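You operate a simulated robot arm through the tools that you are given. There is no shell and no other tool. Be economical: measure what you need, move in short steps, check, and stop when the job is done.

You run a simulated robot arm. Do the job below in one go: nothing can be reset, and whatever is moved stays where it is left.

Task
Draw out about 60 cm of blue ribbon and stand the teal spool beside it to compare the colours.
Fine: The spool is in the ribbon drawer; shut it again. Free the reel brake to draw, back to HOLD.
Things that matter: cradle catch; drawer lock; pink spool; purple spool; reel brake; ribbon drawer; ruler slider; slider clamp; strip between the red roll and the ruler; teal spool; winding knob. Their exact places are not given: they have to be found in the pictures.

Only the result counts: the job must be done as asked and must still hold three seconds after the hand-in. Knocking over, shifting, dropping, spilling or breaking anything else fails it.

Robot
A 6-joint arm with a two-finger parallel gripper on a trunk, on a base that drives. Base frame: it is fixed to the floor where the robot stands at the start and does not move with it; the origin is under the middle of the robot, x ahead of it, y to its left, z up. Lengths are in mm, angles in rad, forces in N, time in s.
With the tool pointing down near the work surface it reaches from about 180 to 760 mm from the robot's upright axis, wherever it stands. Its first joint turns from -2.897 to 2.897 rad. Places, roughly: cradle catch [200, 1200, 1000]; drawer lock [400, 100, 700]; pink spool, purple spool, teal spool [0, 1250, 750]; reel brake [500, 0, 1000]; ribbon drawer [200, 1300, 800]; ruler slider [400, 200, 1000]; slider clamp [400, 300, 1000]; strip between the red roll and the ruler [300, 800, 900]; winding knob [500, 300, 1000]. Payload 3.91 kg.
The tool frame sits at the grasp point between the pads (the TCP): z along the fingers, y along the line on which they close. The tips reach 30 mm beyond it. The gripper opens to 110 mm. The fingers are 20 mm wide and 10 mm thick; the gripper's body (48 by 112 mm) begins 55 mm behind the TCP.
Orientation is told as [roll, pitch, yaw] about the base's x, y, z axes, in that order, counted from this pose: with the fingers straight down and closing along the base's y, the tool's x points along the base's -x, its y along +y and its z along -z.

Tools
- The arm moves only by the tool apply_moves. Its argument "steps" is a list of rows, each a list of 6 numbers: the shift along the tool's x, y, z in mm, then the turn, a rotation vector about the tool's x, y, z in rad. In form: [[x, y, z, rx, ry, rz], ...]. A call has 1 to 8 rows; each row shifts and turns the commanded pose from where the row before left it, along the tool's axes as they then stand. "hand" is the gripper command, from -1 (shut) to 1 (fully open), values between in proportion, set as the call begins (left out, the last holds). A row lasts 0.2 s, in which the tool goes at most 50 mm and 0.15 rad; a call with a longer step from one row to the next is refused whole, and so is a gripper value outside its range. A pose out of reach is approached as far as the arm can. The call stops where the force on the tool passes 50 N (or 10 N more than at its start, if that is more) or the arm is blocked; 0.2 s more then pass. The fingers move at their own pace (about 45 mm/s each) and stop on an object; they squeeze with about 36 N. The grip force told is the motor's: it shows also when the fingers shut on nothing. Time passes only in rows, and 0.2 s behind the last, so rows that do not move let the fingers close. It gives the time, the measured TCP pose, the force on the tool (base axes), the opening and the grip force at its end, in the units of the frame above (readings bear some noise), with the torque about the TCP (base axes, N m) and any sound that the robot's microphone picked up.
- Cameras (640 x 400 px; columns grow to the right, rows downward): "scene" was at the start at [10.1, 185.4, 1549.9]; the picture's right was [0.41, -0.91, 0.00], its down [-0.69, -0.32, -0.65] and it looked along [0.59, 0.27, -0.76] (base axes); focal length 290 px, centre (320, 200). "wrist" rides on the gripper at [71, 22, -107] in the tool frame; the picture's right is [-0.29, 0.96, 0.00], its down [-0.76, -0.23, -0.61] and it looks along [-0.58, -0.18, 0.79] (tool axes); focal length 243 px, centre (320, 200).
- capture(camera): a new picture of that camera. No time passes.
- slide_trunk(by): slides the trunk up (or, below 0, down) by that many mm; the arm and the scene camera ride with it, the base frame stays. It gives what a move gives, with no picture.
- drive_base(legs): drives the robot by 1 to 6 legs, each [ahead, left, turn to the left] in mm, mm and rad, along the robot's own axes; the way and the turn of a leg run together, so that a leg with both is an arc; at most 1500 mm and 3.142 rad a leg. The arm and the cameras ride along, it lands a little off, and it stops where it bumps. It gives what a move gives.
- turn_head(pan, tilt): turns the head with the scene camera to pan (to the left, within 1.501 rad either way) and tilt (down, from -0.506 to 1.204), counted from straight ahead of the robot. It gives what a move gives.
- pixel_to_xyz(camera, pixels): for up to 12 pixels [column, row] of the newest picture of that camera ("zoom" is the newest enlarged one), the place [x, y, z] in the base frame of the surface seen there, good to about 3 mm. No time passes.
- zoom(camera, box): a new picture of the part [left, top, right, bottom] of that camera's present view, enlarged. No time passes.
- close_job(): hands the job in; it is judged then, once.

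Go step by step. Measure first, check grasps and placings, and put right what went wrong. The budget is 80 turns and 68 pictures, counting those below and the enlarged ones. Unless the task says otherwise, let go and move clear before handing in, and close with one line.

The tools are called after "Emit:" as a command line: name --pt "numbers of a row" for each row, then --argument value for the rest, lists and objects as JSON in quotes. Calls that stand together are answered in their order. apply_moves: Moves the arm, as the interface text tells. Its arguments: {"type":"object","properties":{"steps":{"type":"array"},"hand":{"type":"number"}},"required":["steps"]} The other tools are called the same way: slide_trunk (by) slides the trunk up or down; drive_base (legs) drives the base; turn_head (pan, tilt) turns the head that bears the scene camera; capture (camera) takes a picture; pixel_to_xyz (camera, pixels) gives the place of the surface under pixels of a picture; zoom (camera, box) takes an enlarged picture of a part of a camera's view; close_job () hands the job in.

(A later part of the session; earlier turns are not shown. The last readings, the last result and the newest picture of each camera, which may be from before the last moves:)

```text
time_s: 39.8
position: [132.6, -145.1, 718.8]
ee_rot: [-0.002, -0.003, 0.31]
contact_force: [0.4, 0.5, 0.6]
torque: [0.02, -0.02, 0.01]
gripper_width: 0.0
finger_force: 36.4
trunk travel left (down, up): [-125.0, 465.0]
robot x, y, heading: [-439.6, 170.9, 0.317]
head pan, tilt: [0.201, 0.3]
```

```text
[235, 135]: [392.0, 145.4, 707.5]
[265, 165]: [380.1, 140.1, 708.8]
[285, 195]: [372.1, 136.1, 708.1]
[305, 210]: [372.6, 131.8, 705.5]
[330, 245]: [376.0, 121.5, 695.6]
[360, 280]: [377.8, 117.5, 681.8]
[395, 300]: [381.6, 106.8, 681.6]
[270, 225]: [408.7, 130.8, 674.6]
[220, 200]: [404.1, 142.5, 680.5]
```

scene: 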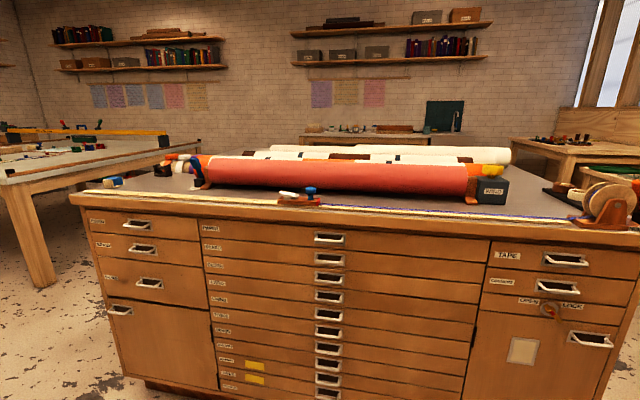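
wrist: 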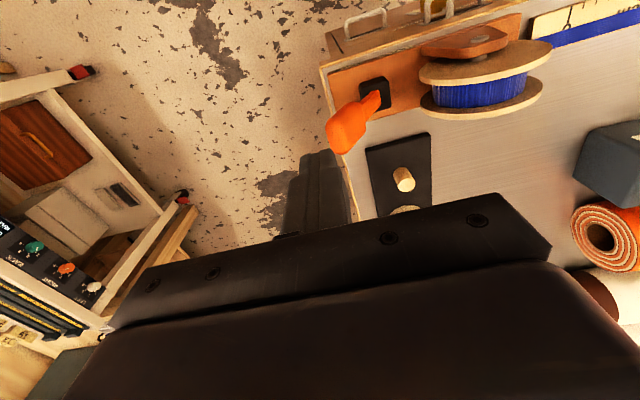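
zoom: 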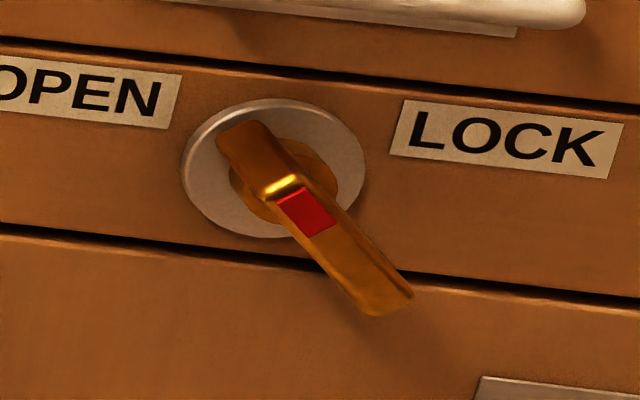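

The lock blade's red end points up-left to OPEN, so the lock needs nothing. The top left drawer is labelled RIBBON, handle at about [8,1277,842]. I'll swing the arm to the left in the free space, then turn the tool horizontal.

Emit:
apply_moves --pt "9 46.5 0 0 0 0" --pt "9 46.5 0 0 0 0" --pt "9 46.5 0 0 0 0" --pt "9 46.5 0 0 0 0" --pt "9 46.5 0 0 0 0" --pt "9 46.5 0 0 0 0" --pt "9 46.5 0 0 0 0" --pt "9 46.5 0 0 0 0"

Emit:
apply_moves --pt "9 46.5 0 0 0 0" --pt "9 46.5 0 0 0 0" --pt "9 46.5 0 0 0 0" --pt "9 46.5 0 0 0 0" --pt "9 46.5 0 0 0 0" --pt "9 46.5 0 0 0 0" --pt "9 46.5 0 0 0 0" --pt "9 46.5 0 0 0 0"

Emit:
apply_moves --pt "0 0 0 0.0864 -0.0864 -0.0864" --pt "0 0 0 0.0864 -0.0864 -0.0864" --pt "0 0 0 0.0864 -0.0864 -0.0864" --pt "0 0 0 0.0864 -0.0864 -0.0864" --pt "0 0 0 0.0864 -0.0864 -0.0864" --pt "0 0 0 0.0864 -0.0864 -0.0864" --pt "0 0 0 0.0864 -0.0864 -0.0864"

Emit:
apply_moves --pt "0 0 0 0.0864 -0.0864 -0.0864" --pt "0 0 0 0.0864 -0.0864 -0.0864" --pt "0 0 0 0.0864 -0.0864 -0.0864" --pt "0 0 0 0.0864 -0.0864 -0.0864" --pt "0 0 0 0.0864 -0.0864 -0.0864" --pt "0 0 0 0.0864 -0.0864 -0.0864" --pt "0 0 0 0.0864 -0.0864 -0.0864"

```text
time_s: 41.6
position: [-50.1, 188.6, 716.5]
ee_rot: [-0.002, -0.002, 0.306]
contact_force: [0.9, 0.5, 0.3]
torque: [0.04, 0.03, -0.02]
gripper_width: 0.0
finger_force: 36.0
trunk travel left (down, up): [-125.0, 465.0]
robot x, y, heading: [-435.3, 168.7, 0.316]
head pan, tilt: [0.201, 0.3]
```

```text
time_s: 43.4
position: [-231.3, 523.1, 716.0]
ee_rot: [-0.003, -0.003, 0.308]
contact_force: [-0.6, 0.5, 0.5]
torque: [0.04, 0.01, 0.0]
gripper_width: 0.0
finger_force: 35.9
trunk travel left (down, up): [-125.0, 465.0]
robot x, y, heading: [-437.0, 174.0, 0.317]
head pan, tilt: [0.201, 0.3]
```

```text
time_s: 45.0
position: [-231.2, 521.0, 718.8]
ee_rot: [-0.792, -0.343, 1.097]
contact_force: [-0.5, -0.1, 0.2]
torque: [0.0, 0.01, 0.0]
gripper_width: 0.0
finger_force: 36.2
trunk travel left (down, up): [-125.0, 465.0]
robot x, y, heading: [-439.7, 173.9, 0.317]
head pan, tilt: [0.201, 0.3]
```

```text
time_s: 46.6
position: [-230.4, 521.5, 717.1]
ee_rot: [-1.576, 0.003, 1.881]
contact_force: [-1.0, -0.1, -0.1]
torque: [-0.02, 0.01, -0.01]
gripper_width: 0.3
finger_force: 35.8
trunk travel left (down, up): [-125.0, 465.0]
robot x, y, heading: [-439.2, 175.2, 0.308]
head pan, tilt: [0.201, 0.3]
```

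The tool is now horizontal, pointing at the drawers. I raise the trunk to handle height and drive left, then ahead.

Emit:
slide_trunk --by 125

Emit:
drive_base --legs '[[0, 440, 0], [340, 0, 0]]'

Emit:
turn_head --pan 0.9 --tilt 0.7

Emit:
capture --camera "scene"

Emit:
capture --camera "wrist"

```text
time_s: 48.1
position: [-231.7, 521.3, 840.8]
ee_rot: [-1.575, 0.001, 1.881]
contact_force: [0.9, 0.7, 0.2]
torque: [-0.01, 0.04, 0.0]
gripper_width: 0.2
finger_force: 35.7
trunk travel left (down, up): [-250.0, 340.0]
robot x, y, heading: [-436.9, 168.9, 0.313]
head pan, tilt: [0.201, 0.3]
```

```text
time_s: 48.8
position: [-231.4, 520.5, 841.6]
ee_rot: [-1.574, 0.003, 1.882]
contact_force: [-0.2, -0.6, 0.5]
torque: [0.03, 0.0, 0.02]
gripper_width: 0.0
finger_force: 35.8
trunk travel left (down, up): [-250.0, 340.0]
robot x, y, heading: [-436.4, 171.9, 0.312]
head pan, tilt: [0.201, 0.3]
stopped in leg 1: the robot was blocked; the commanded pose is now the measured one
```

```text
time_s: 49.9
position: [-229.4, 520.7, 843.1]
ee_rot: [-1.576, 0.002, 1.88]
contact_force: [0.7, 0.7, 0.6]
torque: [-0.02, 0.04, 0.0]
gripper_width: 0.3
finger_force: 35.8
trunk travel left (down, up): [-250.0, 340.0]
robot x, y, heading: [-433.5, 170.3, 0.311]
head pan, tilt: [0.901, 0.7]
```

```text
35 pictures are left
```

scene: 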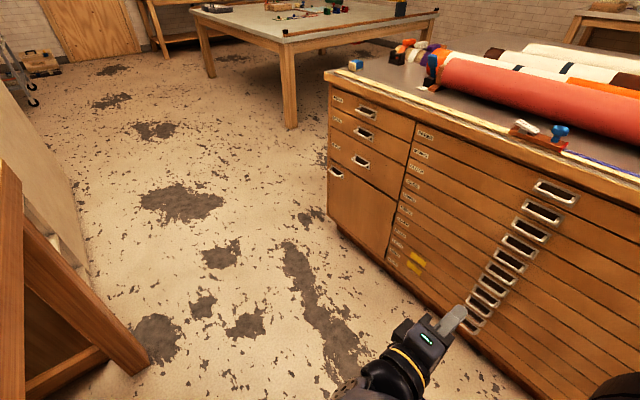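

```text
34 pictures are left
```

wrist: 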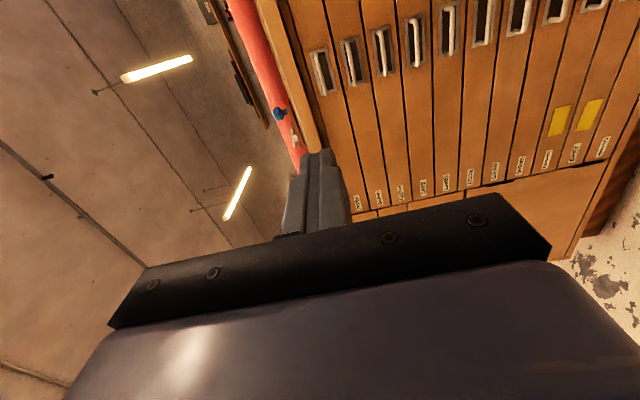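

The left drive is blocked by the table leg at scene (40,280) behind-left of the robot. I'll drive ahead first, then left.

Emit:
drive_base --legs '[[345, 0, 0], [0, 440, 0]]'

Emit:
capture --camera "scene"

```text
time_s: 54.5
position: [-36.6, 1055.5, 842.3]
ee_rot: [-1.573, 0.0, 1.886]
contact_force: [-0.3, 0.4, -0.3]
torque: [-0.02, -0.04, -0.01]
gripper_width: 0.1
finger_force: 36.1
trunk travel left (down, up): [-250.0, 340.0]
robot x, y, heading: [-241.5, 707.1, 0.318]
head pan, tilt: [0.901, 0.7]
```

```text
33 pictures are left
```

scene: 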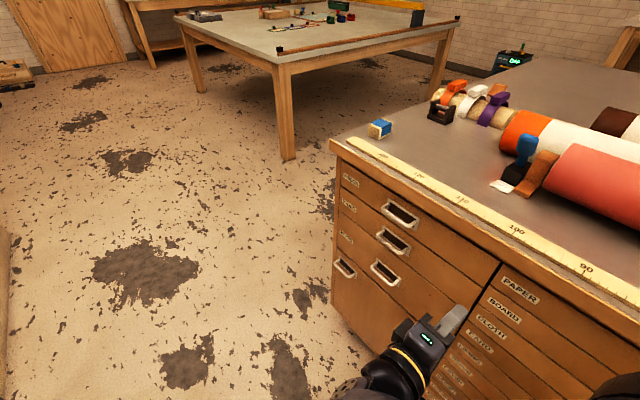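

Emit:
zoom --camera "scene" --box '[330, 170, 490, 270]'

Emit:
pixel_to_xyz --camera "zoom" --pixels '[[205, 160], [230, 180], [255, 205], [280, 228], [340, 220], [225, 170], [270, 220], [300, 190]]'

```text
4.00 times, centred on (410, 220) of scene
```

zoom: 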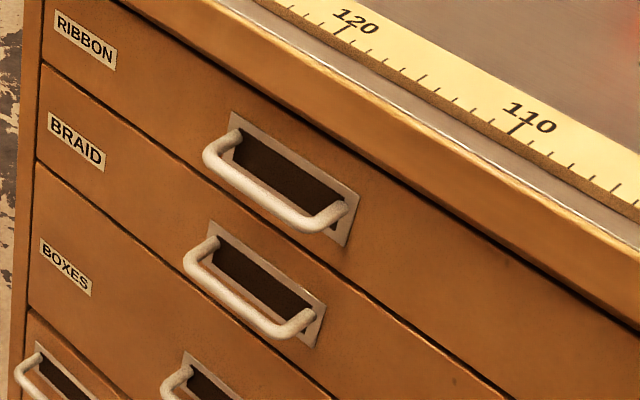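

```text
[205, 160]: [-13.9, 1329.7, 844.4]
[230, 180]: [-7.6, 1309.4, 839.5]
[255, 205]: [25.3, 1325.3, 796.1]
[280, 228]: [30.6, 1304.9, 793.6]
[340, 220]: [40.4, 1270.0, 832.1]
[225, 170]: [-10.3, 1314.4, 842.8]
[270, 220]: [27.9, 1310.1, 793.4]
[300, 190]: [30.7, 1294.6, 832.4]
```

Handle bar centre is about [0,1292,841]. I move the open gripper in front of it.

Emit:
apply_moves --pt "-44 0 4 0 0 0" --pt "-44 0 4 0 0 0" --pt "-44 0 4 0 0 0" --pt "-44 0 4 0 0 0" --pt "-45 0 4 0 0 0" --pt "0 0 30 0 0 0" --pt "0 0 0 0 0 0" --hand -0.1

Emit:
capture --camera "wrist"

Emit:
zoom --camera "scene" --box '[330, 150, 490, 250]'

```text
time_s: 56.1
position: [-57.2, 1283.2, 841.2]
ee_rot: [-1.575, 0.003, 1.884]
contact_force: [0.7, -0.7, -0.4]
torque: [0.0, 0.0, -0.02]
gripper_width: 49.7
finger_force: 0.1
trunk travel left (down, up): [-250.0, 340.0]
robot x, y, heading: [-240.8, 704.7, 0.32]
head pan, tilt: [0.901, 0.7]
```

```text
31 pictures are left
```

wrist: 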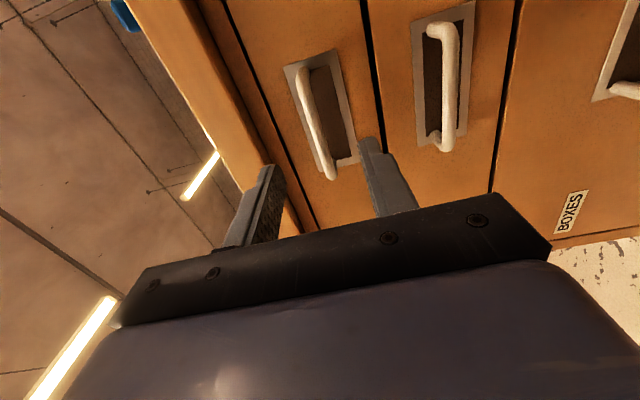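

```text
4.00 times, centred on (410, 200) of scene
```

zoom: 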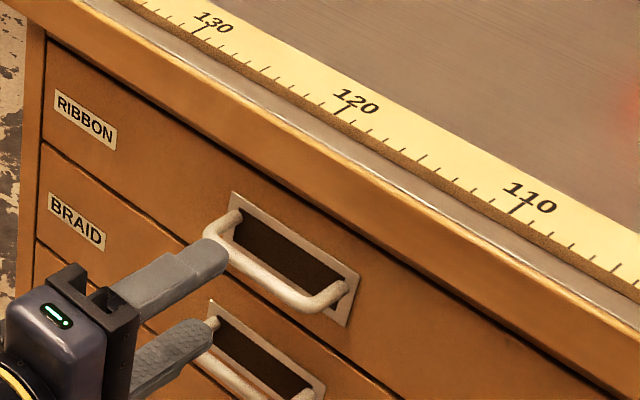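

Emit:
pixel_to_xyz --camera "wrist" --pixels '[[303, 80], [312, 115], [320, 145], [331, 175], [345, 140], [297, 70]]'

```text
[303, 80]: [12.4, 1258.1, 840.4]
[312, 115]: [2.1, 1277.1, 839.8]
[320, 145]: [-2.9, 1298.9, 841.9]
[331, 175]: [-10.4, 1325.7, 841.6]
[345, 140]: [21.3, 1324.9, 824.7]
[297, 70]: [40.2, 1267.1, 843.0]
```

Bar centre is [1,1291,841]. Advance 50 mm and close.

Emit:
apply_moves --pt "9 0 25 0 0 0" --pt "0 0 25 0 0 0"

Emit:
apply_moves --pt "0 0 0 0 0 0" --pt "0 0 0 0 0 0" --pt "0 0 0 0 0 0" --pt "0 0 0 0 0 0" --pt "0 0 0 0 0 0" --hand -1

Emit:
apply_moves --pt "0 0 -10 0 0 0" --pt "0 0 -15 0 0 0" --pt "0 0 -15 0 0 0"

```text
time_s: 56.7
position: [-6.1, 1288.9, 842.4]
ee_rot: [-1.576, 0.001, 1.884]
contact_force: [-0.6, 0.9, -0.3]
torque: [-0.04, -0.02, 0.01]
gripper_width: 49.7
finger_force: 0.1
trunk travel left (down, up): [-250.0, 340.0]
robot x, y, heading: [-238.7, 709.5, 0.316]
head pan, tilt: [0.901, 0.7]
```

```text
time_s: 57.9
position: [-5.9, 1288.5, 840.9]
ee_rot: [-1.573, 0.003, 1.884]
contact_force: [-1.7, -4.3, -12.5]
torque: [0.17, 0.21, 0.12]
gripper_width: 8.9
finger_force: 44.6
trunk travel left (down, up): [-250.0, 340.0]
robot x, y, heading: [-241.2, 702.6, 0.319]
head pan, tilt: [0.901, 0.7]
```

```text
time_s: 58.7
position: [-45.9, 1275.6, 840.7]
ee_rot: [-1.575, 0.002, 1.881]
contact_force: [3.4, -13.3, -15.0]
torque: [0.0, 0.13, -0.11]
gripper_width: 8.6
finger_force: 45.3
trunk travel left (down, up): [-250.0, 340.0]
robot x, y, heading: [-238.9, 704.7, 0.316]
head pan, tilt: [0.901, 0.7]
```

The drawer moves with it (grip 8.6 mm). Pulling gently further.

Emit:
apply_moves --pt "0 0 -20 0 0 0" --pt "0 0 -22 0 0 0" --pt "0 0 -22 0 0 0" --pt "0 0 -22 0 0 0" --pt "0 0 -22 0 0 0" --pt "0 0 -22 0 0 0" --pt "0 0 -15 0 0 0" --pt "0 0 -8 0 0 0"

Emit:
capture --camera "scene"

```text
time_s: 60.5
position: [-189.6, 1229.3, 841.0]
ee_rot: [-1.575, 0.002, 1.886]
contact_force: [3.2, -9.1, -11.6]
torque: [0.0, 0.11, -0.66]
gripper_width: 8.8
finger_force: 44.6
trunk travel left (down, up): [-250.0, 340.0]
robot x, y, heading: [-242.5, 702.6, 0.317]
head pan, tilt: [0.901, 0.7]
```

```text
29 pictures are left
```

scene: 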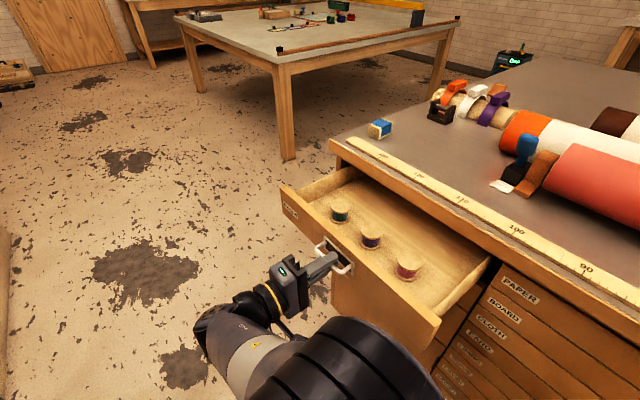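

The drawer is open: teal at (339,210), purple (370,237), pink (407,268). Measuring.

Emit:
zoom --camera "scene" --box '[300, 180, 440, 290]'

Emit:
pixel_to_xyz --camera "scene" --pixels '[[339, 203], [340, 213], [339, 222], [332, 203], [346, 203], [370, 232], [371, 248], [407, 262], [360, 205], [313, 195], [292, 195], [355, 218]]'

```text
3.64 times, centred on (370, 235) of scene
```

zoom: 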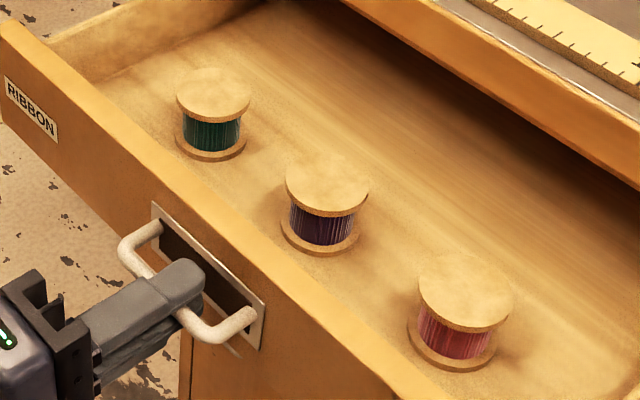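

```text
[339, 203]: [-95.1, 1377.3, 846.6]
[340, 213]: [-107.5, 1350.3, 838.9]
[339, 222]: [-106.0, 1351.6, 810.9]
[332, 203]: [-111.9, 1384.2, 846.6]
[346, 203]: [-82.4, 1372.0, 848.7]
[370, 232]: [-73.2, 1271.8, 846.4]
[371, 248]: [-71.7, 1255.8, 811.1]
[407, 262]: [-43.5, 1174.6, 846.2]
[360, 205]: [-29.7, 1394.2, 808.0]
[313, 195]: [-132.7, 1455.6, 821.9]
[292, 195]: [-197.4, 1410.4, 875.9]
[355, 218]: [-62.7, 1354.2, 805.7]
```

Teal spool: top z 847, floor 808, centre about [-98,1371]. I let go of the handle, back off, rise and turn the tool down.

Emit:
apply_moves --pt "0 0 0 0 0 0" --pt "0 0 0 0 0 0" --pt "0 0 -30 0 0 0" --pt "0 0 -35 0 0 0" --pt "0 -45 0 0 0 0" --pt "0 -45 0 0 0 0" --pt "0 -45 0 0 0 0" --pt "0 -25 0 0 0 0" --hand -0.4

Emit:
apply_moves --pt "0 0 0 -0.0864 0.0864 0.0864" --pt "0 0 0 -0.0864 0.0864 0.0864" --pt "0 0 0 -0.0864 0.0864 0.0864" --pt "0 0 0 -0.0864 0.0864 0.0864" --pt "0 0 0 -0.0864 0.0864 0.0864" --pt "0 0 0 -0.0864 0.0864 0.0864" --pt "0 0 0 -0.0864 0.0864 0.0864"

Emit:
apply_moves --pt "0 0 0 -0.0864 0.0864 0.0864" --pt "0 0 0 -0.0864 0.0864 0.0864" --pt "0 0 0 -0.0864 0.0864 0.0864" --pt "0 0 0 -0.0864 0.0864 0.0864" --pt "0 0 0 -0.0864 0.0864 0.0864" --pt "0 0 0 -0.0864 0.0864 0.0864" --pt "0 0 0 -0.0864 0.0864 0.0864" --hand 0.15

Emit:
capture --camera "wrist"

```text
time_s: 62.3
position: [-255.5, 1211.1, 1003.3]
ee_rot: [-1.576, 0.003, 1.885]
contact_force: [1.0, 0.6, -0.5]
torque: [0.01, 0.02, 0.01]
gripper_width: 32.9
finger_force: 0.0
trunk travel left (down, up): [-250.0, 340.0]
robot x, y, heading: [-236.3, 704.9, 0.317]
head pan, tilt: [0.901, 0.7]
```

```text
time_s: 63.9
position: [-228.7, 1204.3, 978.2]
ee_rot: [-0.786, -0.346, 1.103]
contact_force: [0.0, -0.7, 0.4]
torque: [-0.05, -0.02, 0.0]
gripper_width: 33.0
finger_force: 0.1
out of reach, approached as far as the arm can: row 5, 6, 7
trunk travel left (down, up): [-250.0, 340.0]
robot x, y, heading: [-238.8, 708.4, 0.314]
head pan, tilt: [0.901, 0.7]
```

```text
time_s: 65.5
position: [-227.3, 1202.3, 975.9]
ee_rot: [0.0, -0.003, 0.313]
contact_force: [0.2, 0.3, 0.6]
torque: [-0.02, -0.02, -0.01]
gripper_width: 63.2
finger_force: 0.1
out of reach, approached as far as the arm can: row 1
trunk travel left (down, up): [-250.0, 340.0]
robot x, y, heading: [-240.5, 706.7, 0.32]
head pan, tilt: [0.901, 0.7]
```

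```text
27 pictures are left
```

wrist: 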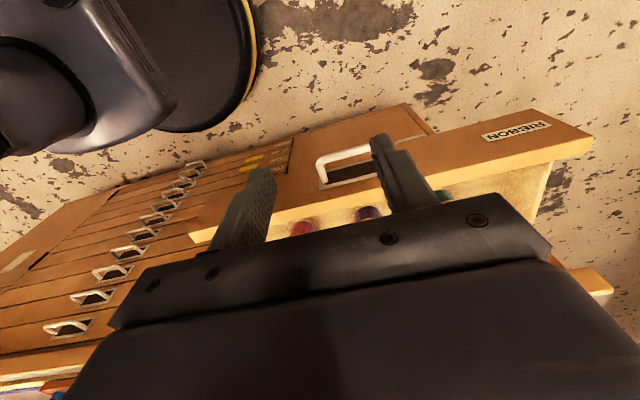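

Tool is down again. Moving above the teal spool.

Emit:
apply_moves --pt "-35 24.2 6 0 0 0" --pt "-35 24.2 6 0 0 0" --pt "-35 24.2 6 0 0 0" --pt "-35 24.2 6 0 0 0" --pt "-35 24.2 6 0 0 0" --pt "0 0 0 0 0 0"

Emit:
capture --camera "wrist"

Emit:
pixel_to_xyz --camera "scene" --pixels '[[341, 205]]'

```text
time_s: 66.9
position: [-111.4, 1345.1, 925.6]
ee_rot: [0.014, -0.009, 0.313]
contact_force: [-0.3, 1.1, -0.5]
torque: [-0.07, -0.02, 0.0]
gripper_width: 63.2
finger_force: 0.0
out of reach, approached as far as the arm can: row 4, 5
trunk travel left (down, up): [-250.0, 340.0]
robot x, y, heading: [-240.8, 707.7, 0.317]
head pan, tilt: [0.901, 0.7]
```

```text
26 pictures are left
```

wrist: 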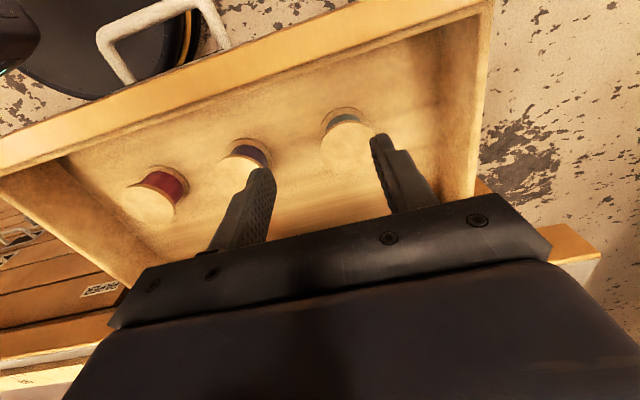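

```text
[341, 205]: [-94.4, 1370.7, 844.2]
```

Reach is limited at this height, so I'll raise the trunk 150 mm so the arm works lower.

Emit:
slide_trunk --by 150

Emit:
apply_moves --pt "0 0 45 0 0 0" --pt "0 0 45 0 0 0" --pt "0 0 45 0 0 0" --pt "0 0 0 0 0 0"

```text
time_s: 68.6
position: [-112.4, 1344.8, 1076.2]
ee_rot: [0.017, -0.012, 0.315]
contact_force: [-0.4, -0.9, 0.2]
torque: [-0.03, -0.01, -0.03]
gripper_width: 63.3
finger_force: 0.1
trunk travel left (down, up): [-400.0, 190.0]
robot x, y, heading: [-238.7, 707.4, 0.325]
head pan, tilt: [0.901, 0.7]
```

```text
time_s: 69.6
position: [-110.0, 1346.3, 943.2]
ee_rot: [0.016, -0.011, 0.317]
contact_force: [0.0, 0.3, -0.1]
torque: [-0.01, 0.05, 0.0]
gripper_width: 63.1
finger_force: 0.1
trunk travel left (down, up): [-400.0, 190.0]
robot x, y, heading: [-241.2, 704.0, 0.322]
head pan, tilt: [0.901, 0.7]
```

Emit:
apply_moves --pt "-10 10 0 0.0117 0.0155 0" --pt "-9 9.6 10 0 0 0" --pt "0 0 0 0 0 0"

Emit:
capture --camera "wrist"

Emit:
zoom --camera "scene" --box '[280, 140, 440, 240]'

Emit:
pixel_to_xyz --camera "wrist" --pixels '[[320, 100], [325, 115], [330, 130], [310, 118], [340, 110]]'

```text
time_s: 70.4
position: [-98.1, 1371.9, 932.9]
ee_rot: [0.004, 0.003, 0.314]
contact_force: [0.1, 0.1, 0.7]
torque: [0.0, -0.03, -0.01]
gripper_width: 63.3
finger_force: 0.1
trunk travel left (down, up): [-400.0, 190.0]
robot x, y, heading: [-241.0, 703.9, 0.316]
head pan, tilt: [0.901, 0.7]
```

```text
25 pictures are left
```

wrist: 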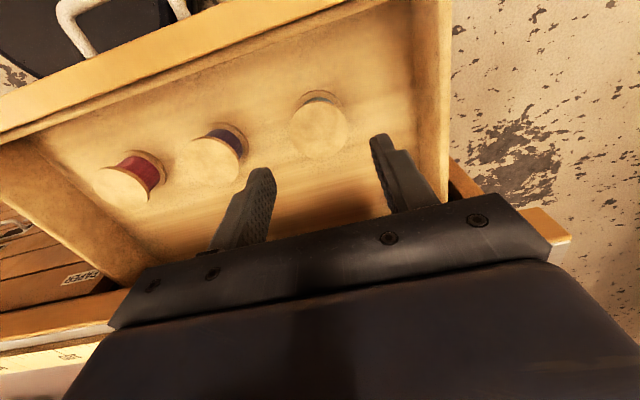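

```text
4.00 times, centred on (360, 190) of scene
```

zoom: 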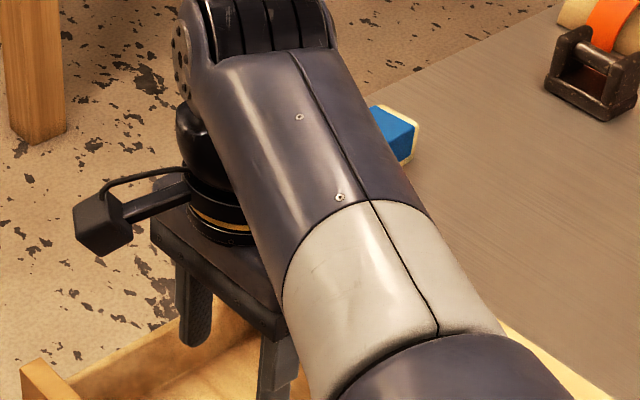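

```text
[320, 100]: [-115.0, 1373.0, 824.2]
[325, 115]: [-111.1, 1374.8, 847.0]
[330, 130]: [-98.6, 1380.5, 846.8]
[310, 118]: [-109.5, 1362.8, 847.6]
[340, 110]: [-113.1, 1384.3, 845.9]
```

Spool is centred between the fingers. Descending to z≈845 and closing.

Emit:
apply_moves --pt "0 0 30 0 0 0" --pt "0 0 30 0 0 0" --pt "0 0 28 0 0 0" --pt "0 0 0 0 0 0"

Emit:
apply_moves --pt "0 0 0 0 0 0" --pt "0 0 0 0 0 0" --pt "0 0 0 0 0 0" --pt "0 0 0 0 0 0" --hand -1

Emit:
capture --camera "wrist"

```text
time_s: 71.4
position: [-99.7, 1371.5, 843.8]
ee_rot: [0.003, 0.004, 0.316]
contact_force: [0.4, 0.0, -1.0]
torque: [-0.01, -0.03, -0.01]
gripper_width: 63.2
finger_force: 0.0
trunk travel left (down, up): [-400.0, 190.0]
robot x, y, heading: [-241.3, 706.0, 0.32]
head pan, tilt: [0.901, 0.7]
```

```text
time_s: 72.4
position: [-99.1, 1371.6, 844.5]
ee_rot: [0.002, 0.005, 0.313]
contact_force: [0.4, -0.6, 0.4]
torque: [0.01, 0.01, 0.0]
gripper_width: 46.3
finger_force: 36.1
trunk travel left (down, up): [-400.0, 190.0]
robot x, y, heading: [-242.9, 706.3, 0.317]
head pan, tilt: [0.901, 0.7]
```

```text
23 pictures are left
```

wrist: 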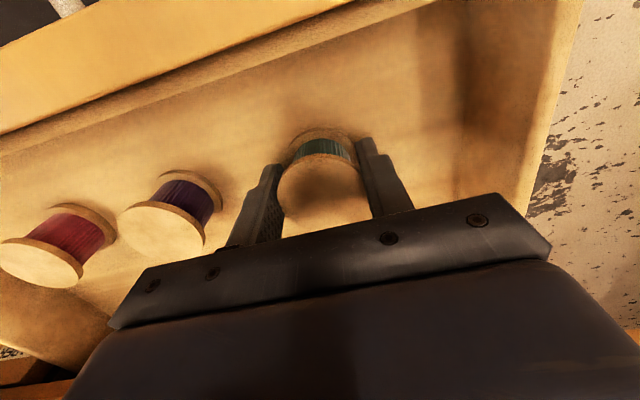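

Teal spool held (46 mm). Lift and carry to the right in front of the bench while rising, then measure the strip.

Emit:
apply_moves --pt "0 0 -30 0 0 0" --pt "0 0 -35 0 0 0" --pt "0 0 -30 0 0 0" --pt "2 -40 -8 0 0 0" --pt "2 -45 -12 0 0 0" --pt "2 -45 -15 0 0 0" --pt "2 -45 -15 0 0 0" --pt "2 -45 -15 0 0 0"

Emit:
turn_head --pan 0.1 --tilt 0.8

Emit:
capture --camera "scene"

```text
time_s: 74.2
position: [-43.0, 1159.3, 1003.1]
ee_rot: [0.003, 0.003, 0.314]
contact_force: [0.0, 0.7, -0.9]
torque: [0.0, -0.03, 0.01]
gripper_width: 45.8
finger_force: 36.3
trunk travel left (down, up): [-400.0, 190.0]
robot x, y, heading: [-241.4, 708.2, 0.316]
head pan, tilt: [0.901, 0.7]
```

```text
time_s: 75.3
position: [-42.3, 1158.8, 1002.2]
ee_rot: [0.003, 0.004, 0.314]
contact_force: [0.2, 0.3, -0.7]
torque: [-0.03, 0.05, -0.01]
gripper_width: 45.9
finger_force: 36.1
trunk travel left (down, up): [-400.0, 190.0]
robot x, y, heading: [-241.4, 705.3, 0.317]
head pan, tilt: [0.099, 0.799]
```

```text
22 pictures are left
```

scene: 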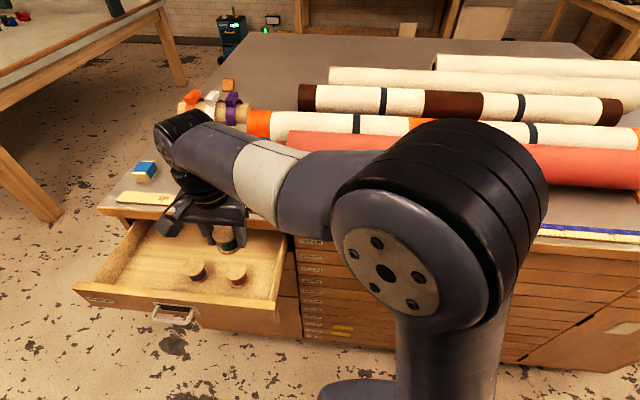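

Emit:
zoom --camera "scene" --box '[520, 150, 640, 270]'

Emit:
pixel_to_xyz --camera "scene" --pixels '[[570, 192], [570, 186], [570, 180], [570, 170], [570, 210], [570, 224], [570, 228], [570, 232], [570, 240], [630, 192], [630, 229], [630, 235]]'

```text
3.33 times, centred on (580, 210) of scene
```

zoom: 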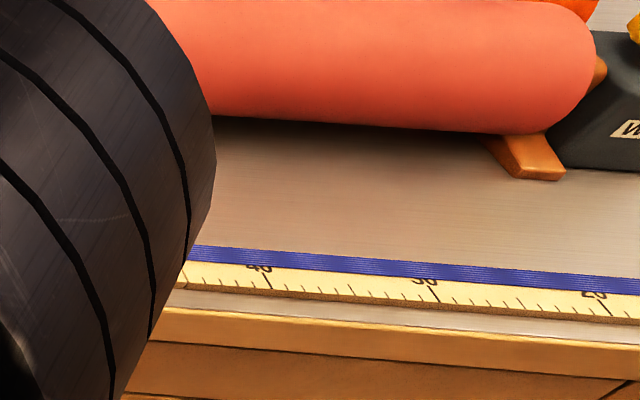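

```text
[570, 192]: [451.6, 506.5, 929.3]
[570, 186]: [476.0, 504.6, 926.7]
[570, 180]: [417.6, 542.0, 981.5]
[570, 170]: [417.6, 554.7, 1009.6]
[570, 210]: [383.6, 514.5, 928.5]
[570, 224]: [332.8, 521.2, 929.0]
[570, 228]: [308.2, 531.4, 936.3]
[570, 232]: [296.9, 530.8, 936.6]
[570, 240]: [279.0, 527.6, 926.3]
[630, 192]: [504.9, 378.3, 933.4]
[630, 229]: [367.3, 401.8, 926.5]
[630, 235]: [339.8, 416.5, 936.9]
```

Ribbon's rear edge is at depth d≈476, the roll front at ≈563, table z≈929, so the strip centre for the spool is d≈508; I choose the ~42 cm mark. Swinging across in front of the bench at z≈1060.

Emit:
apply_moves --pt "-1 -44.4 -15 0 0 0" --pt "-1 -44.4 -15 0 0 0" --pt "-1 -44.4 -15 0 0 0" --pt "-1 -44.4 -15 0 0 0" --pt "-1 -44.4 0 0 0 0" --pt "-1 -44.4 0 0 0 0" --pt "-1 -44.4 0 0 0 0" --pt "-1 -44.4 0 0 0 0"

Emit:
apply_moves --pt "-1 -44.4 0 0 0 0" --pt "-1 -44.4 0 0 0 0" --pt "-1 -44.4 0 0 0 0" --pt "-1 -44.4 0 0 0 0" --pt "-1 -44.4 0 0 0 0" --pt "-1 -44.4 0 0 0 0" --pt "-1 -44.4 0 0 0 0" --pt "0 0 0 0 0 0"

Emit:
capture --camera "scene"

```text
time_s: 77.2
position: [75.3, 825.3, 1062.2]
ee_rot: [0.003, 0.003, 0.314]
contact_force: [-0.4, 1.4, -0.7]
torque: [-0.02, 0.02, -0.01]
gripper_width: 46.2
finger_force: 36.2
trunk travel left (down, up): [-400.0, 190.0]
robot x, y, heading: [-241.3, 703.0, 0.318]
head pan, tilt: [0.099, 0.799]
```

```text
time_s: 79.0
position: [179.2, 531.4, 1060.4]
ee_rot: [0.003, 0.002, 0.314]
contact_force: [0.7, 0.6, -0.3]
torque: [-0.01, 0.03, 0.02]
gripper_width: 46.1
finger_force: 35.6
trunk travel left (down, up): [-400.0, 190.0]
robot x, y, heading: [-240.5, 707.4, 0.32]
head pan, tilt: [0.099, 0.799]
```

```text
20 pictures are left
```

scene: 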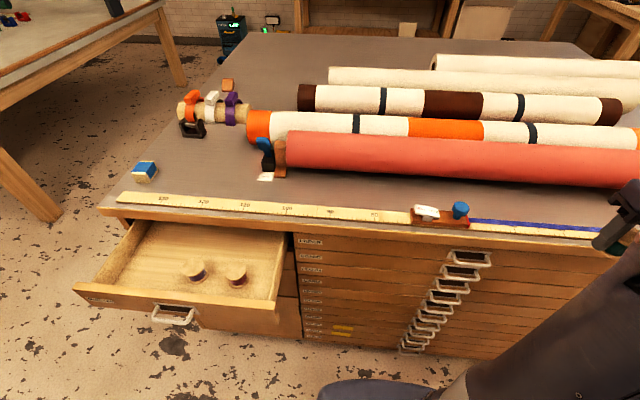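

The slider still sits at 60 (scene (425,213)). Moving in over the strip.

Emit:
apply_moves --pt "-43 0 0 0 0 0" --pt "-43 0 0 0 0 0" --pt "-43 0 0 0 0 0" --pt "-43 0 0 0 0 0" --pt "0 0 20 0 0 0" --pt "0 0 20 0 0 0" --pt "0 0 0 0 0 0"

Emit:
capture --camera "wrist"

Emit:
capture --camera "scene"

```text
time_s: 80.5
position: [341.4, 583.4, 1018.7]
ee_rot: [0.004, 0.003, 0.315]
contact_force: [0.5, -0.5, -0.4]
torque: [-0.01, 0.02, 0.01]
gripper_width: 46.1
finger_force: 35.9
trunk travel left (down, up): [-400.0, 190.0]
robot x, y, heading: [-240.3, 708.7, 0.32]
head pan, tilt: [0.099, 0.799]
```

```text
19 pictures are left
```

wrist: 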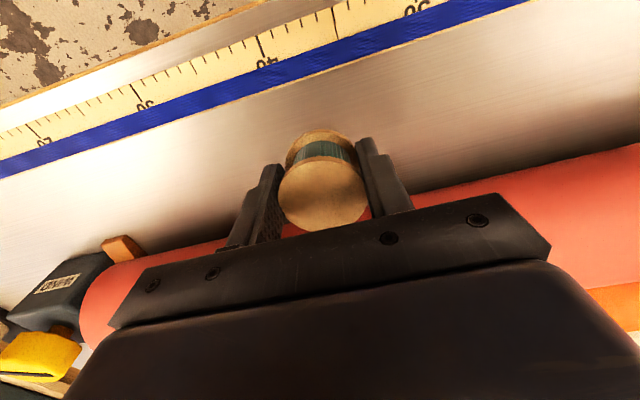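

```text
18 pictures are left
```

scene: 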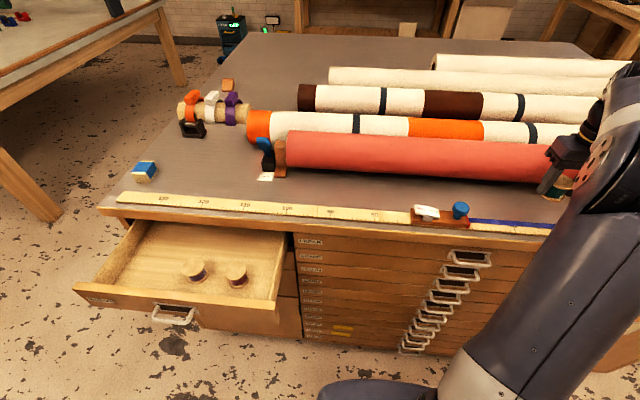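

Spool is over the clear strip behind the ribbon (wrist (320,170)). Descending gently.

Emit:
apply_moves --pt "0 0 25 0 0 0" --pt "0 0 18 0 0 0" --pt "0 0 5 0 0 0" --pt "0 0 2 0 0 0"

Emit:
apply_moves --pt "0 0 1 0 0 0" --pt "0 0 1 0 0 0" --pt "0 0 0 0 0 0"

Emit:
zoom --camera "scene" --box '[500, 140, 620, 240]'

```text
time_s: 81.5
position: [342.1, 583.8, 971.0]
ee_rot: [0.002, 0.007, 0.314]
contact_force: [-1.5, 0.0, 0.0]
torque: [-0.01, -0.01, -0.01]
gripper_width: 46.1
finger_force: 35.8
trunk travel left (down, up): [-400.0, 190.0]
robot x, y, heading: [-238.4, 708.3, 0.318]
head pan, tilt: [0.099, 0.799]
```

```text
time_s: 82.3
position: [342.7, 582.3, 967.2]
ee_rot: [0.004, 0.005, 0.314]
contact_force: [-0.9, 0.5, -0.5]
torque: [-0.02, 0.01, 0.01]
gripper_width: 45.9
finger_force: 36.4
trunk travel left (down, up): [-400.0, 190.0]
robot x, y, heading: [-239.0, 706.0, 0.32]
head pan, tilt: [0.099, 0.799]
```

```text
4.00 times, centred on (560, 190) of scene
```

zoom: 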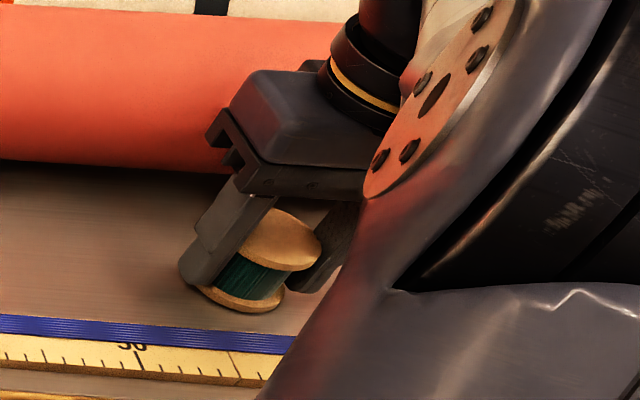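

Emit:
apply_moves --pt "0 0 0.7 0 0 0" --pt "0 0 0.7 0 0 0" --pt "0 0 0.6 0 0 0"

```text
time_s: 83.2
position: [342.9, 583.4, 965.0]
ee_rot: [0.003, 0.002, 0.313]
contact_force: [-0.1, -0.2, 0.2]
torque: [-0.02, 0.03, 0.02]
gripper_width: 45.9
finger_force: 35.6
trunk travel left (down, up): [-400.0, 190.0]
robot x, y, heading: [-239.0, 705.2, 0.316]
head pan, tilt: [0.099, 0.799]
```

Emit:
apply_moves --pt "0 0 0.7 0 0 0" --pt "0 0 0.7 0 0 0" --pt "0 0 0 0 0 0"

Emit:
zoom --camera "scene" --box '[520, 170, 580, 220]'

Emit:
pixel_to_xyz --camera "zoom" --pixels '[[290, 290], [250, 330], [300, 240], [230, 340]]'

```text
time_s: 84.0
position: [343.2, 583.3, 964.6]
ee_rot: [0.004, 0.0, 0.314]
contact_force: [-1.1, -1.0, 6.8]
torque: [-0.14, -0.01, 0.0]
gripper_width: 45.9
finger_force: 35.5
trunk travel left (down, up): [-400.0, 190.0]
robot x, y, heading: [-239.9, 704.8, 0.324]
head pan, tilt: [0.099, 0.799]
```

```text
8.00 times, centred on (550, 195) of scene
```

zoom: 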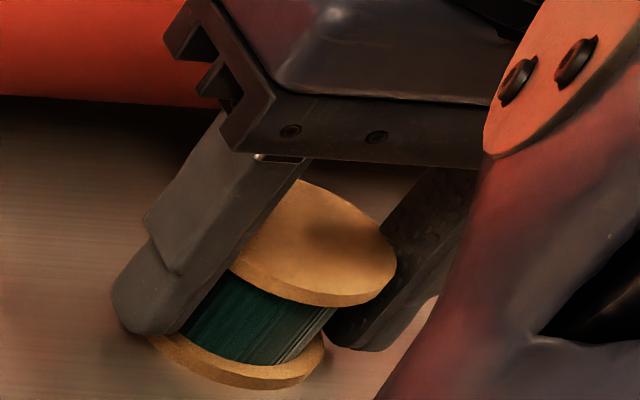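

```text
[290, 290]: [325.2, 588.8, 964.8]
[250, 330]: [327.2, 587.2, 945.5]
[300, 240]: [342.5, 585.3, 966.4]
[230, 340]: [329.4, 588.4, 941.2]
```

Contact force of 6.8 N up: the spool stands on the table. Opening and lifting straight up.

Emit:
apply_moves --pt "0 0 0 0 0 0" --pt "0 0 0 0 0 0" --pt "0 0 0 0 0 0" --pt "0 0 -15 0 0 0" --pt "0 0 -30 0 0 0" --pt "0 0 -40 0 0 0" --hand 0.15

Emit:
capture --camera "wrist"

```text
time_s: 85.3
position: [343.7, 582.4, 1049.3]
ee_rot: [0.004, 0.005, 0.315]
contact_force: [0.3, 0.0, 0.4]
torque: [0.02, -0.03, 0.0]
gripper_width: 63.4
finger_force: 0.0
trunk travel left (down, up): [-400.0, 190.0]
robot x, y, heading: [-239.8, 705.3, 0.315]
head pan, tilt: [0.099, 0.799]
```

```text
15 pictures are left
```

wrist: 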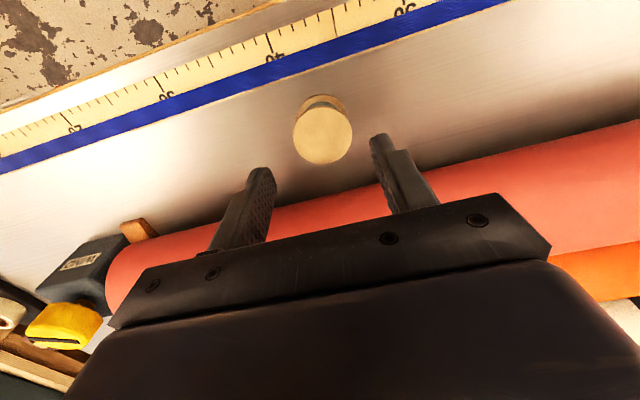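

The spool stands upright behind the ribbon. Now to shut the drawer: I retract, swing left again with closed fingers.

Emit:
apply_moves --pt "42.5 0 0 0 0 0" --pt "42.5 0 0 0 0 0" --pt "42.5 0 0 0 0 0" --pt "42.5 0 0 0 0 0" --pt "0 44.4 0 0 0 0" --pt "0 44.4 0 0 0 0" --pt "0 44.4 0 0 0 0" --pt "0 44.4 0 0 0 0" --hand -1

Emit:
apply_moves --pt "0 44.4 0 0 0 0" --pt "0 44.4 0 0 0 0" --pt "0 44.4 0 0 0 0" --pt "0 44.4 0 0 0 0" --pt "0 44.4 10 0 0 0" --pt "0 44.4 10 0 0 0" --pt "0 44.4 15 0 0 0" --pt "0 44.4 15 0 0 0"

Emit:
apply_moves --pt "2 44.4 0 0 0 0" --pt "2 44.4 0 0 0 0" --pt "2 44.4 0 0 0 0" --pt "33 23 0 0 0 0" --pt "33 23 0 0 0 0" --pt "33 23 0 0 0 0" --pt "33 23 0 0 0 0" --pt "33 23 0 0 0 0"

Emit:
turn_head --pan 0.9 --tilt 0.8

Emit:
capture --camera "scene"

```text
time_s: 87.2
position: [126.2, 702.8, 1051.5]
ee_rot: [0.003, 0.004, 0.313]
contact_force: [0.3, -0.7, -0.9]
torque: [0.02, 0.03, 0.02]
gripper_width: 0.1
finger_force: 36.0
trunk travel left (down, up): [-400.0, 190.0]
robot x, y, heading: [-244.2, 705.3, 0.32]
head pan, tilt: [0.099, 0.799]
```

```text
time_s: 89.0
position: [15.9, 1036.7, 1002.4]
ee_rot: [0.004, 0.003, 0.313]
contact_force: [0.0, -0.5, -1.0]
torque: [0.05, -0.03, -0.05]
gripper_width: 0.0
finger_force: 36.0
trunk travel left (down, up): [-400.0, 190.0]
robot x, y, heading: [-236.6, 708.4, 0.324]
head pan, tilt: [0.099, 0.799]
```

```text
time_s: 90.8
position: [-223.4, 1222.3, 1004.6]
ee_rot: [0.003, 0.003, 0.314]
contact_force: [-0.4, -0.2, 0.2]
torque: [-0.02, 0.03, 0.03]
gripper_width: 0.0
finger_force: 36.0
trunk travel left (down, up): [-400.0, 190.0]
robot x, y, heading: [-242.9, 703.4, 0.315]
head pan, tilt: [0.099, 0.799]
```

```text
time_s: 91.9
position: [-221.8, 1220.4, 1005.1]
ee_rot: [0.004, 0.003, 0.314]
contact_force: [0.0, -0.2, -1.0]
torque: [-0.02, 0.0, 0.01]
gripper_width: 0.0
finger_force: 36.0
trunk travel left (down, up): [-400.0, 190.0]
robot x, y, heading: [-238.9, 707.9, 0.319]
head pan, tilt: [0.901, 0.799]
```

```text
14 pictures are left
```

scene: 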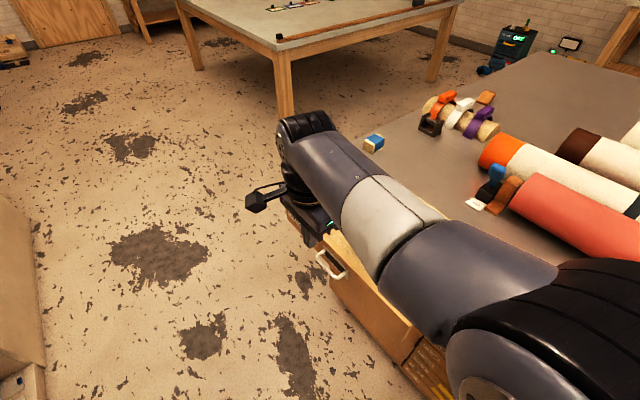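

Emit:
pixel_to_xyz --camera "scene" --pixels '[[318, 262], [325, 270], [335, 276], [345, 277]]'

Emit:
capture --camera "wrist"

```text
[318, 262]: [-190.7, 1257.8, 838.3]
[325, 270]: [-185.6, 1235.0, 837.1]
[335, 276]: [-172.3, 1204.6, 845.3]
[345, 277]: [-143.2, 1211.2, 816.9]
```

```text
13 pictures are left
```

wrist: 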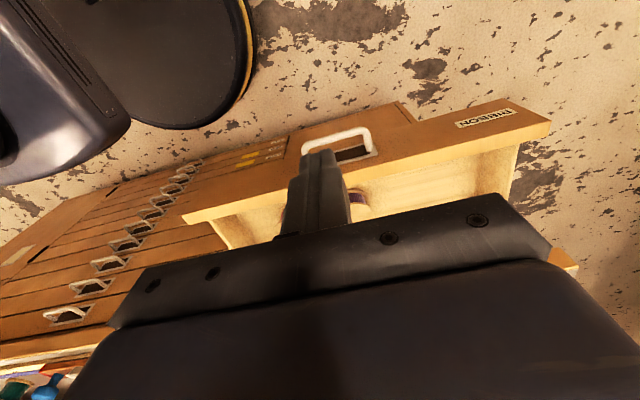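

Bar front is at d≈208, the TCP at d≈168. Descend to z≈855, then push forward.

Emit:
apply_moves --pt "0 0 40 0 0 0" --pt "0 0 40 0 0 0" --pt "0 0 40 0 0 0" --pt "0 0 28 0 0 0"

Emit:
apply_moves --pt "-15 0 0 0 0 0" --pt "-15 0 0 0 0 0" --pt "-15 0 0 0 0 0" --pt "-20 0 0 0 0 0" --pt "-20 0 0 0 0 0" --pt "-20 0 0 0 0 0" --pt "-20 0 0 0 0 0" --pt "-20 0 0 0 0 0"

Emit:
capture --camera "scene"

```text
time_s: 92.9
position: [-222.0, 1223.3, 856.0]
ee_rot: [0.003, 0.004, 0.314]
contact_force: [0.3, -0.2, -0.6]
torque: [-0.03, 0.03, 0.0]
gripper_width: 0.0
finger_force: 35.9
trunk travel left (down, up): [-400.0, 190.0]
robot x, y, heading: [-241.1, 706.3, 0.316]
head pan, tilt: [0.901, 0.799]
```

```text
time_s: 94.7
position: [-86.3, 1265.7, 855.6]
ee_rot: [0.003, 0.004, 0.315]
contact_force: [-0.1, 0.4, 0.5]
torque: [-0.01, -0.01, 0.04]
gripper_width: 0.3
finger_force: 36.1
trunk travel left (down, up): [-400.0, 190.0]
robot x, y, heading: [-239.5, 706.3, 0.317]
head pan, tilt: [0.901, 0.799]
```

```text
12 pictures are left
```

scene: 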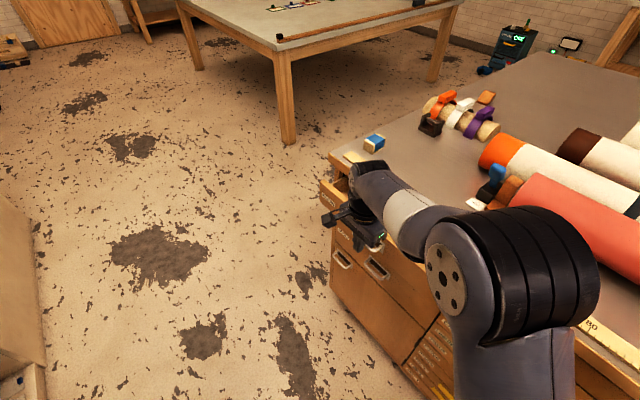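

The drawer follows. Pushing the last ~75 mm, slowly at the end.

Emit:
apply_moves --pt "-20 0 0 0 0 0" --pt "-20 0 0 0 0 0" --pt "-15 0 0 0 0 0" --pt "-10 0 0 0 0 0" --pt "-5 0 0 0 0 0" --pt "-4 0 0 0 0 0" --pt "-3 0 0 0 0 0"

Emit:
apply_moves --pt "-3 0 0 0 0 0" --pt "-3 0 0 0 0 0" --pt "-3 0 0 0 0 0" --pt "-3 0 0 0 0 0"

```text
time_s: 96.0
position: [-27.6, 1285.5, 855.2]
ee_rot: [-0.001, 0.014, 0.318]
contact_force: [-15.0, -11.7, 7.8]
torque: [0.9, -1.48, -0.63]
gripper_width: 0.1
finger_force: 36.4
trunk travel left (down, up): [-400.0, 190.0]
robot x, y, heading: [-242.8, 706.3, 0.322]
head pan, tilt: [0.901, 0.799]
stopped in row 6: the force on the tool passed its limit at 55 N (the readings are from after the stop); the commanded pose is now the measured one
```

```text
time_s: 96.6
position: [-28.0, 1286.5, 854.3]
ee_rot: [-0.004, 0.022, 0.324]
contact_force: [-15.2, -11.9, 8.0]
torque: [0.9, -1.52, -0.61]
gripper_width: 0.0
finger_force: 36.2
trunk travel left (down, up): [-400.0, 190.0]
robot x, y, heading: [-242.5, 704.5, 0.32]
head pan, tilt: [0.901, 0.799]
stopped in row 2: the force on the tool passed its limit at 54 N (the readings are from after the stop); the commanded pose is now the measured one
```

Stopped at d≈373, about 13 mm earlier than expected. Looking.

Emit:
capture --camera "wrist"

Emit:
zoom --camera "scene" --box '[310, 130, 430, 230]'

```text
11 pictures are left
```

wrist: 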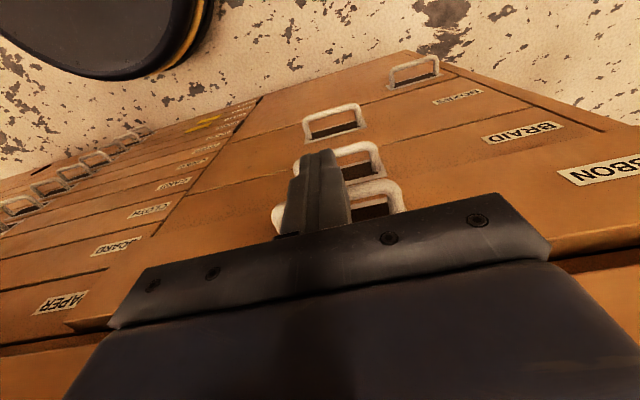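

```text
4.00 times, centred on (370, 180) of scene
```

zoom: 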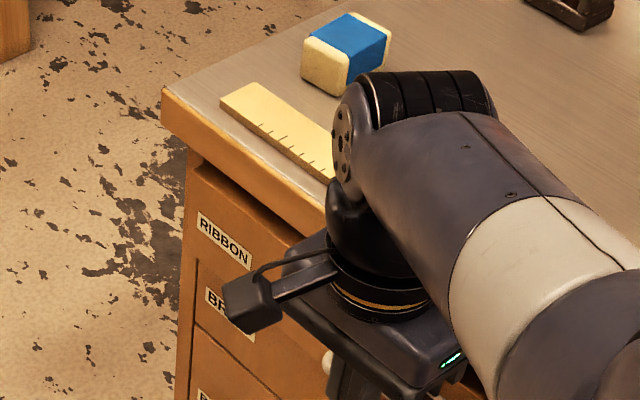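

Emit:
pixel_to_xyz --camera "zoom" --pixels '[[235, 255], [200, 200], [215, 275], [205, 350], [255, 225], [225, 150]]'

Emit:
pixel_to_xyz --camera "wrist" --pixels '[[600, 172], [520, 133], [455, 97], [370, 190], [430, 180], [400, 140], [560, 160], [480, 150]]'

```text
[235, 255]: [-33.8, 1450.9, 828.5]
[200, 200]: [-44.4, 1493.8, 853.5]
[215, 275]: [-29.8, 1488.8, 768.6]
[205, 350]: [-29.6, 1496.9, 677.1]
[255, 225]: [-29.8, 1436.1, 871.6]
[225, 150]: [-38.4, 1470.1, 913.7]
```

```text
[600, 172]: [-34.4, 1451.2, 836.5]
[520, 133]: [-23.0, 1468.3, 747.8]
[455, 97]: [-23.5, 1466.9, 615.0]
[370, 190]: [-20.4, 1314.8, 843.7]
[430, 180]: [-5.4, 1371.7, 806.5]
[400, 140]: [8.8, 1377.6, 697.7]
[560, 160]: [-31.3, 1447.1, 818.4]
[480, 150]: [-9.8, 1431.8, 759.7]
```

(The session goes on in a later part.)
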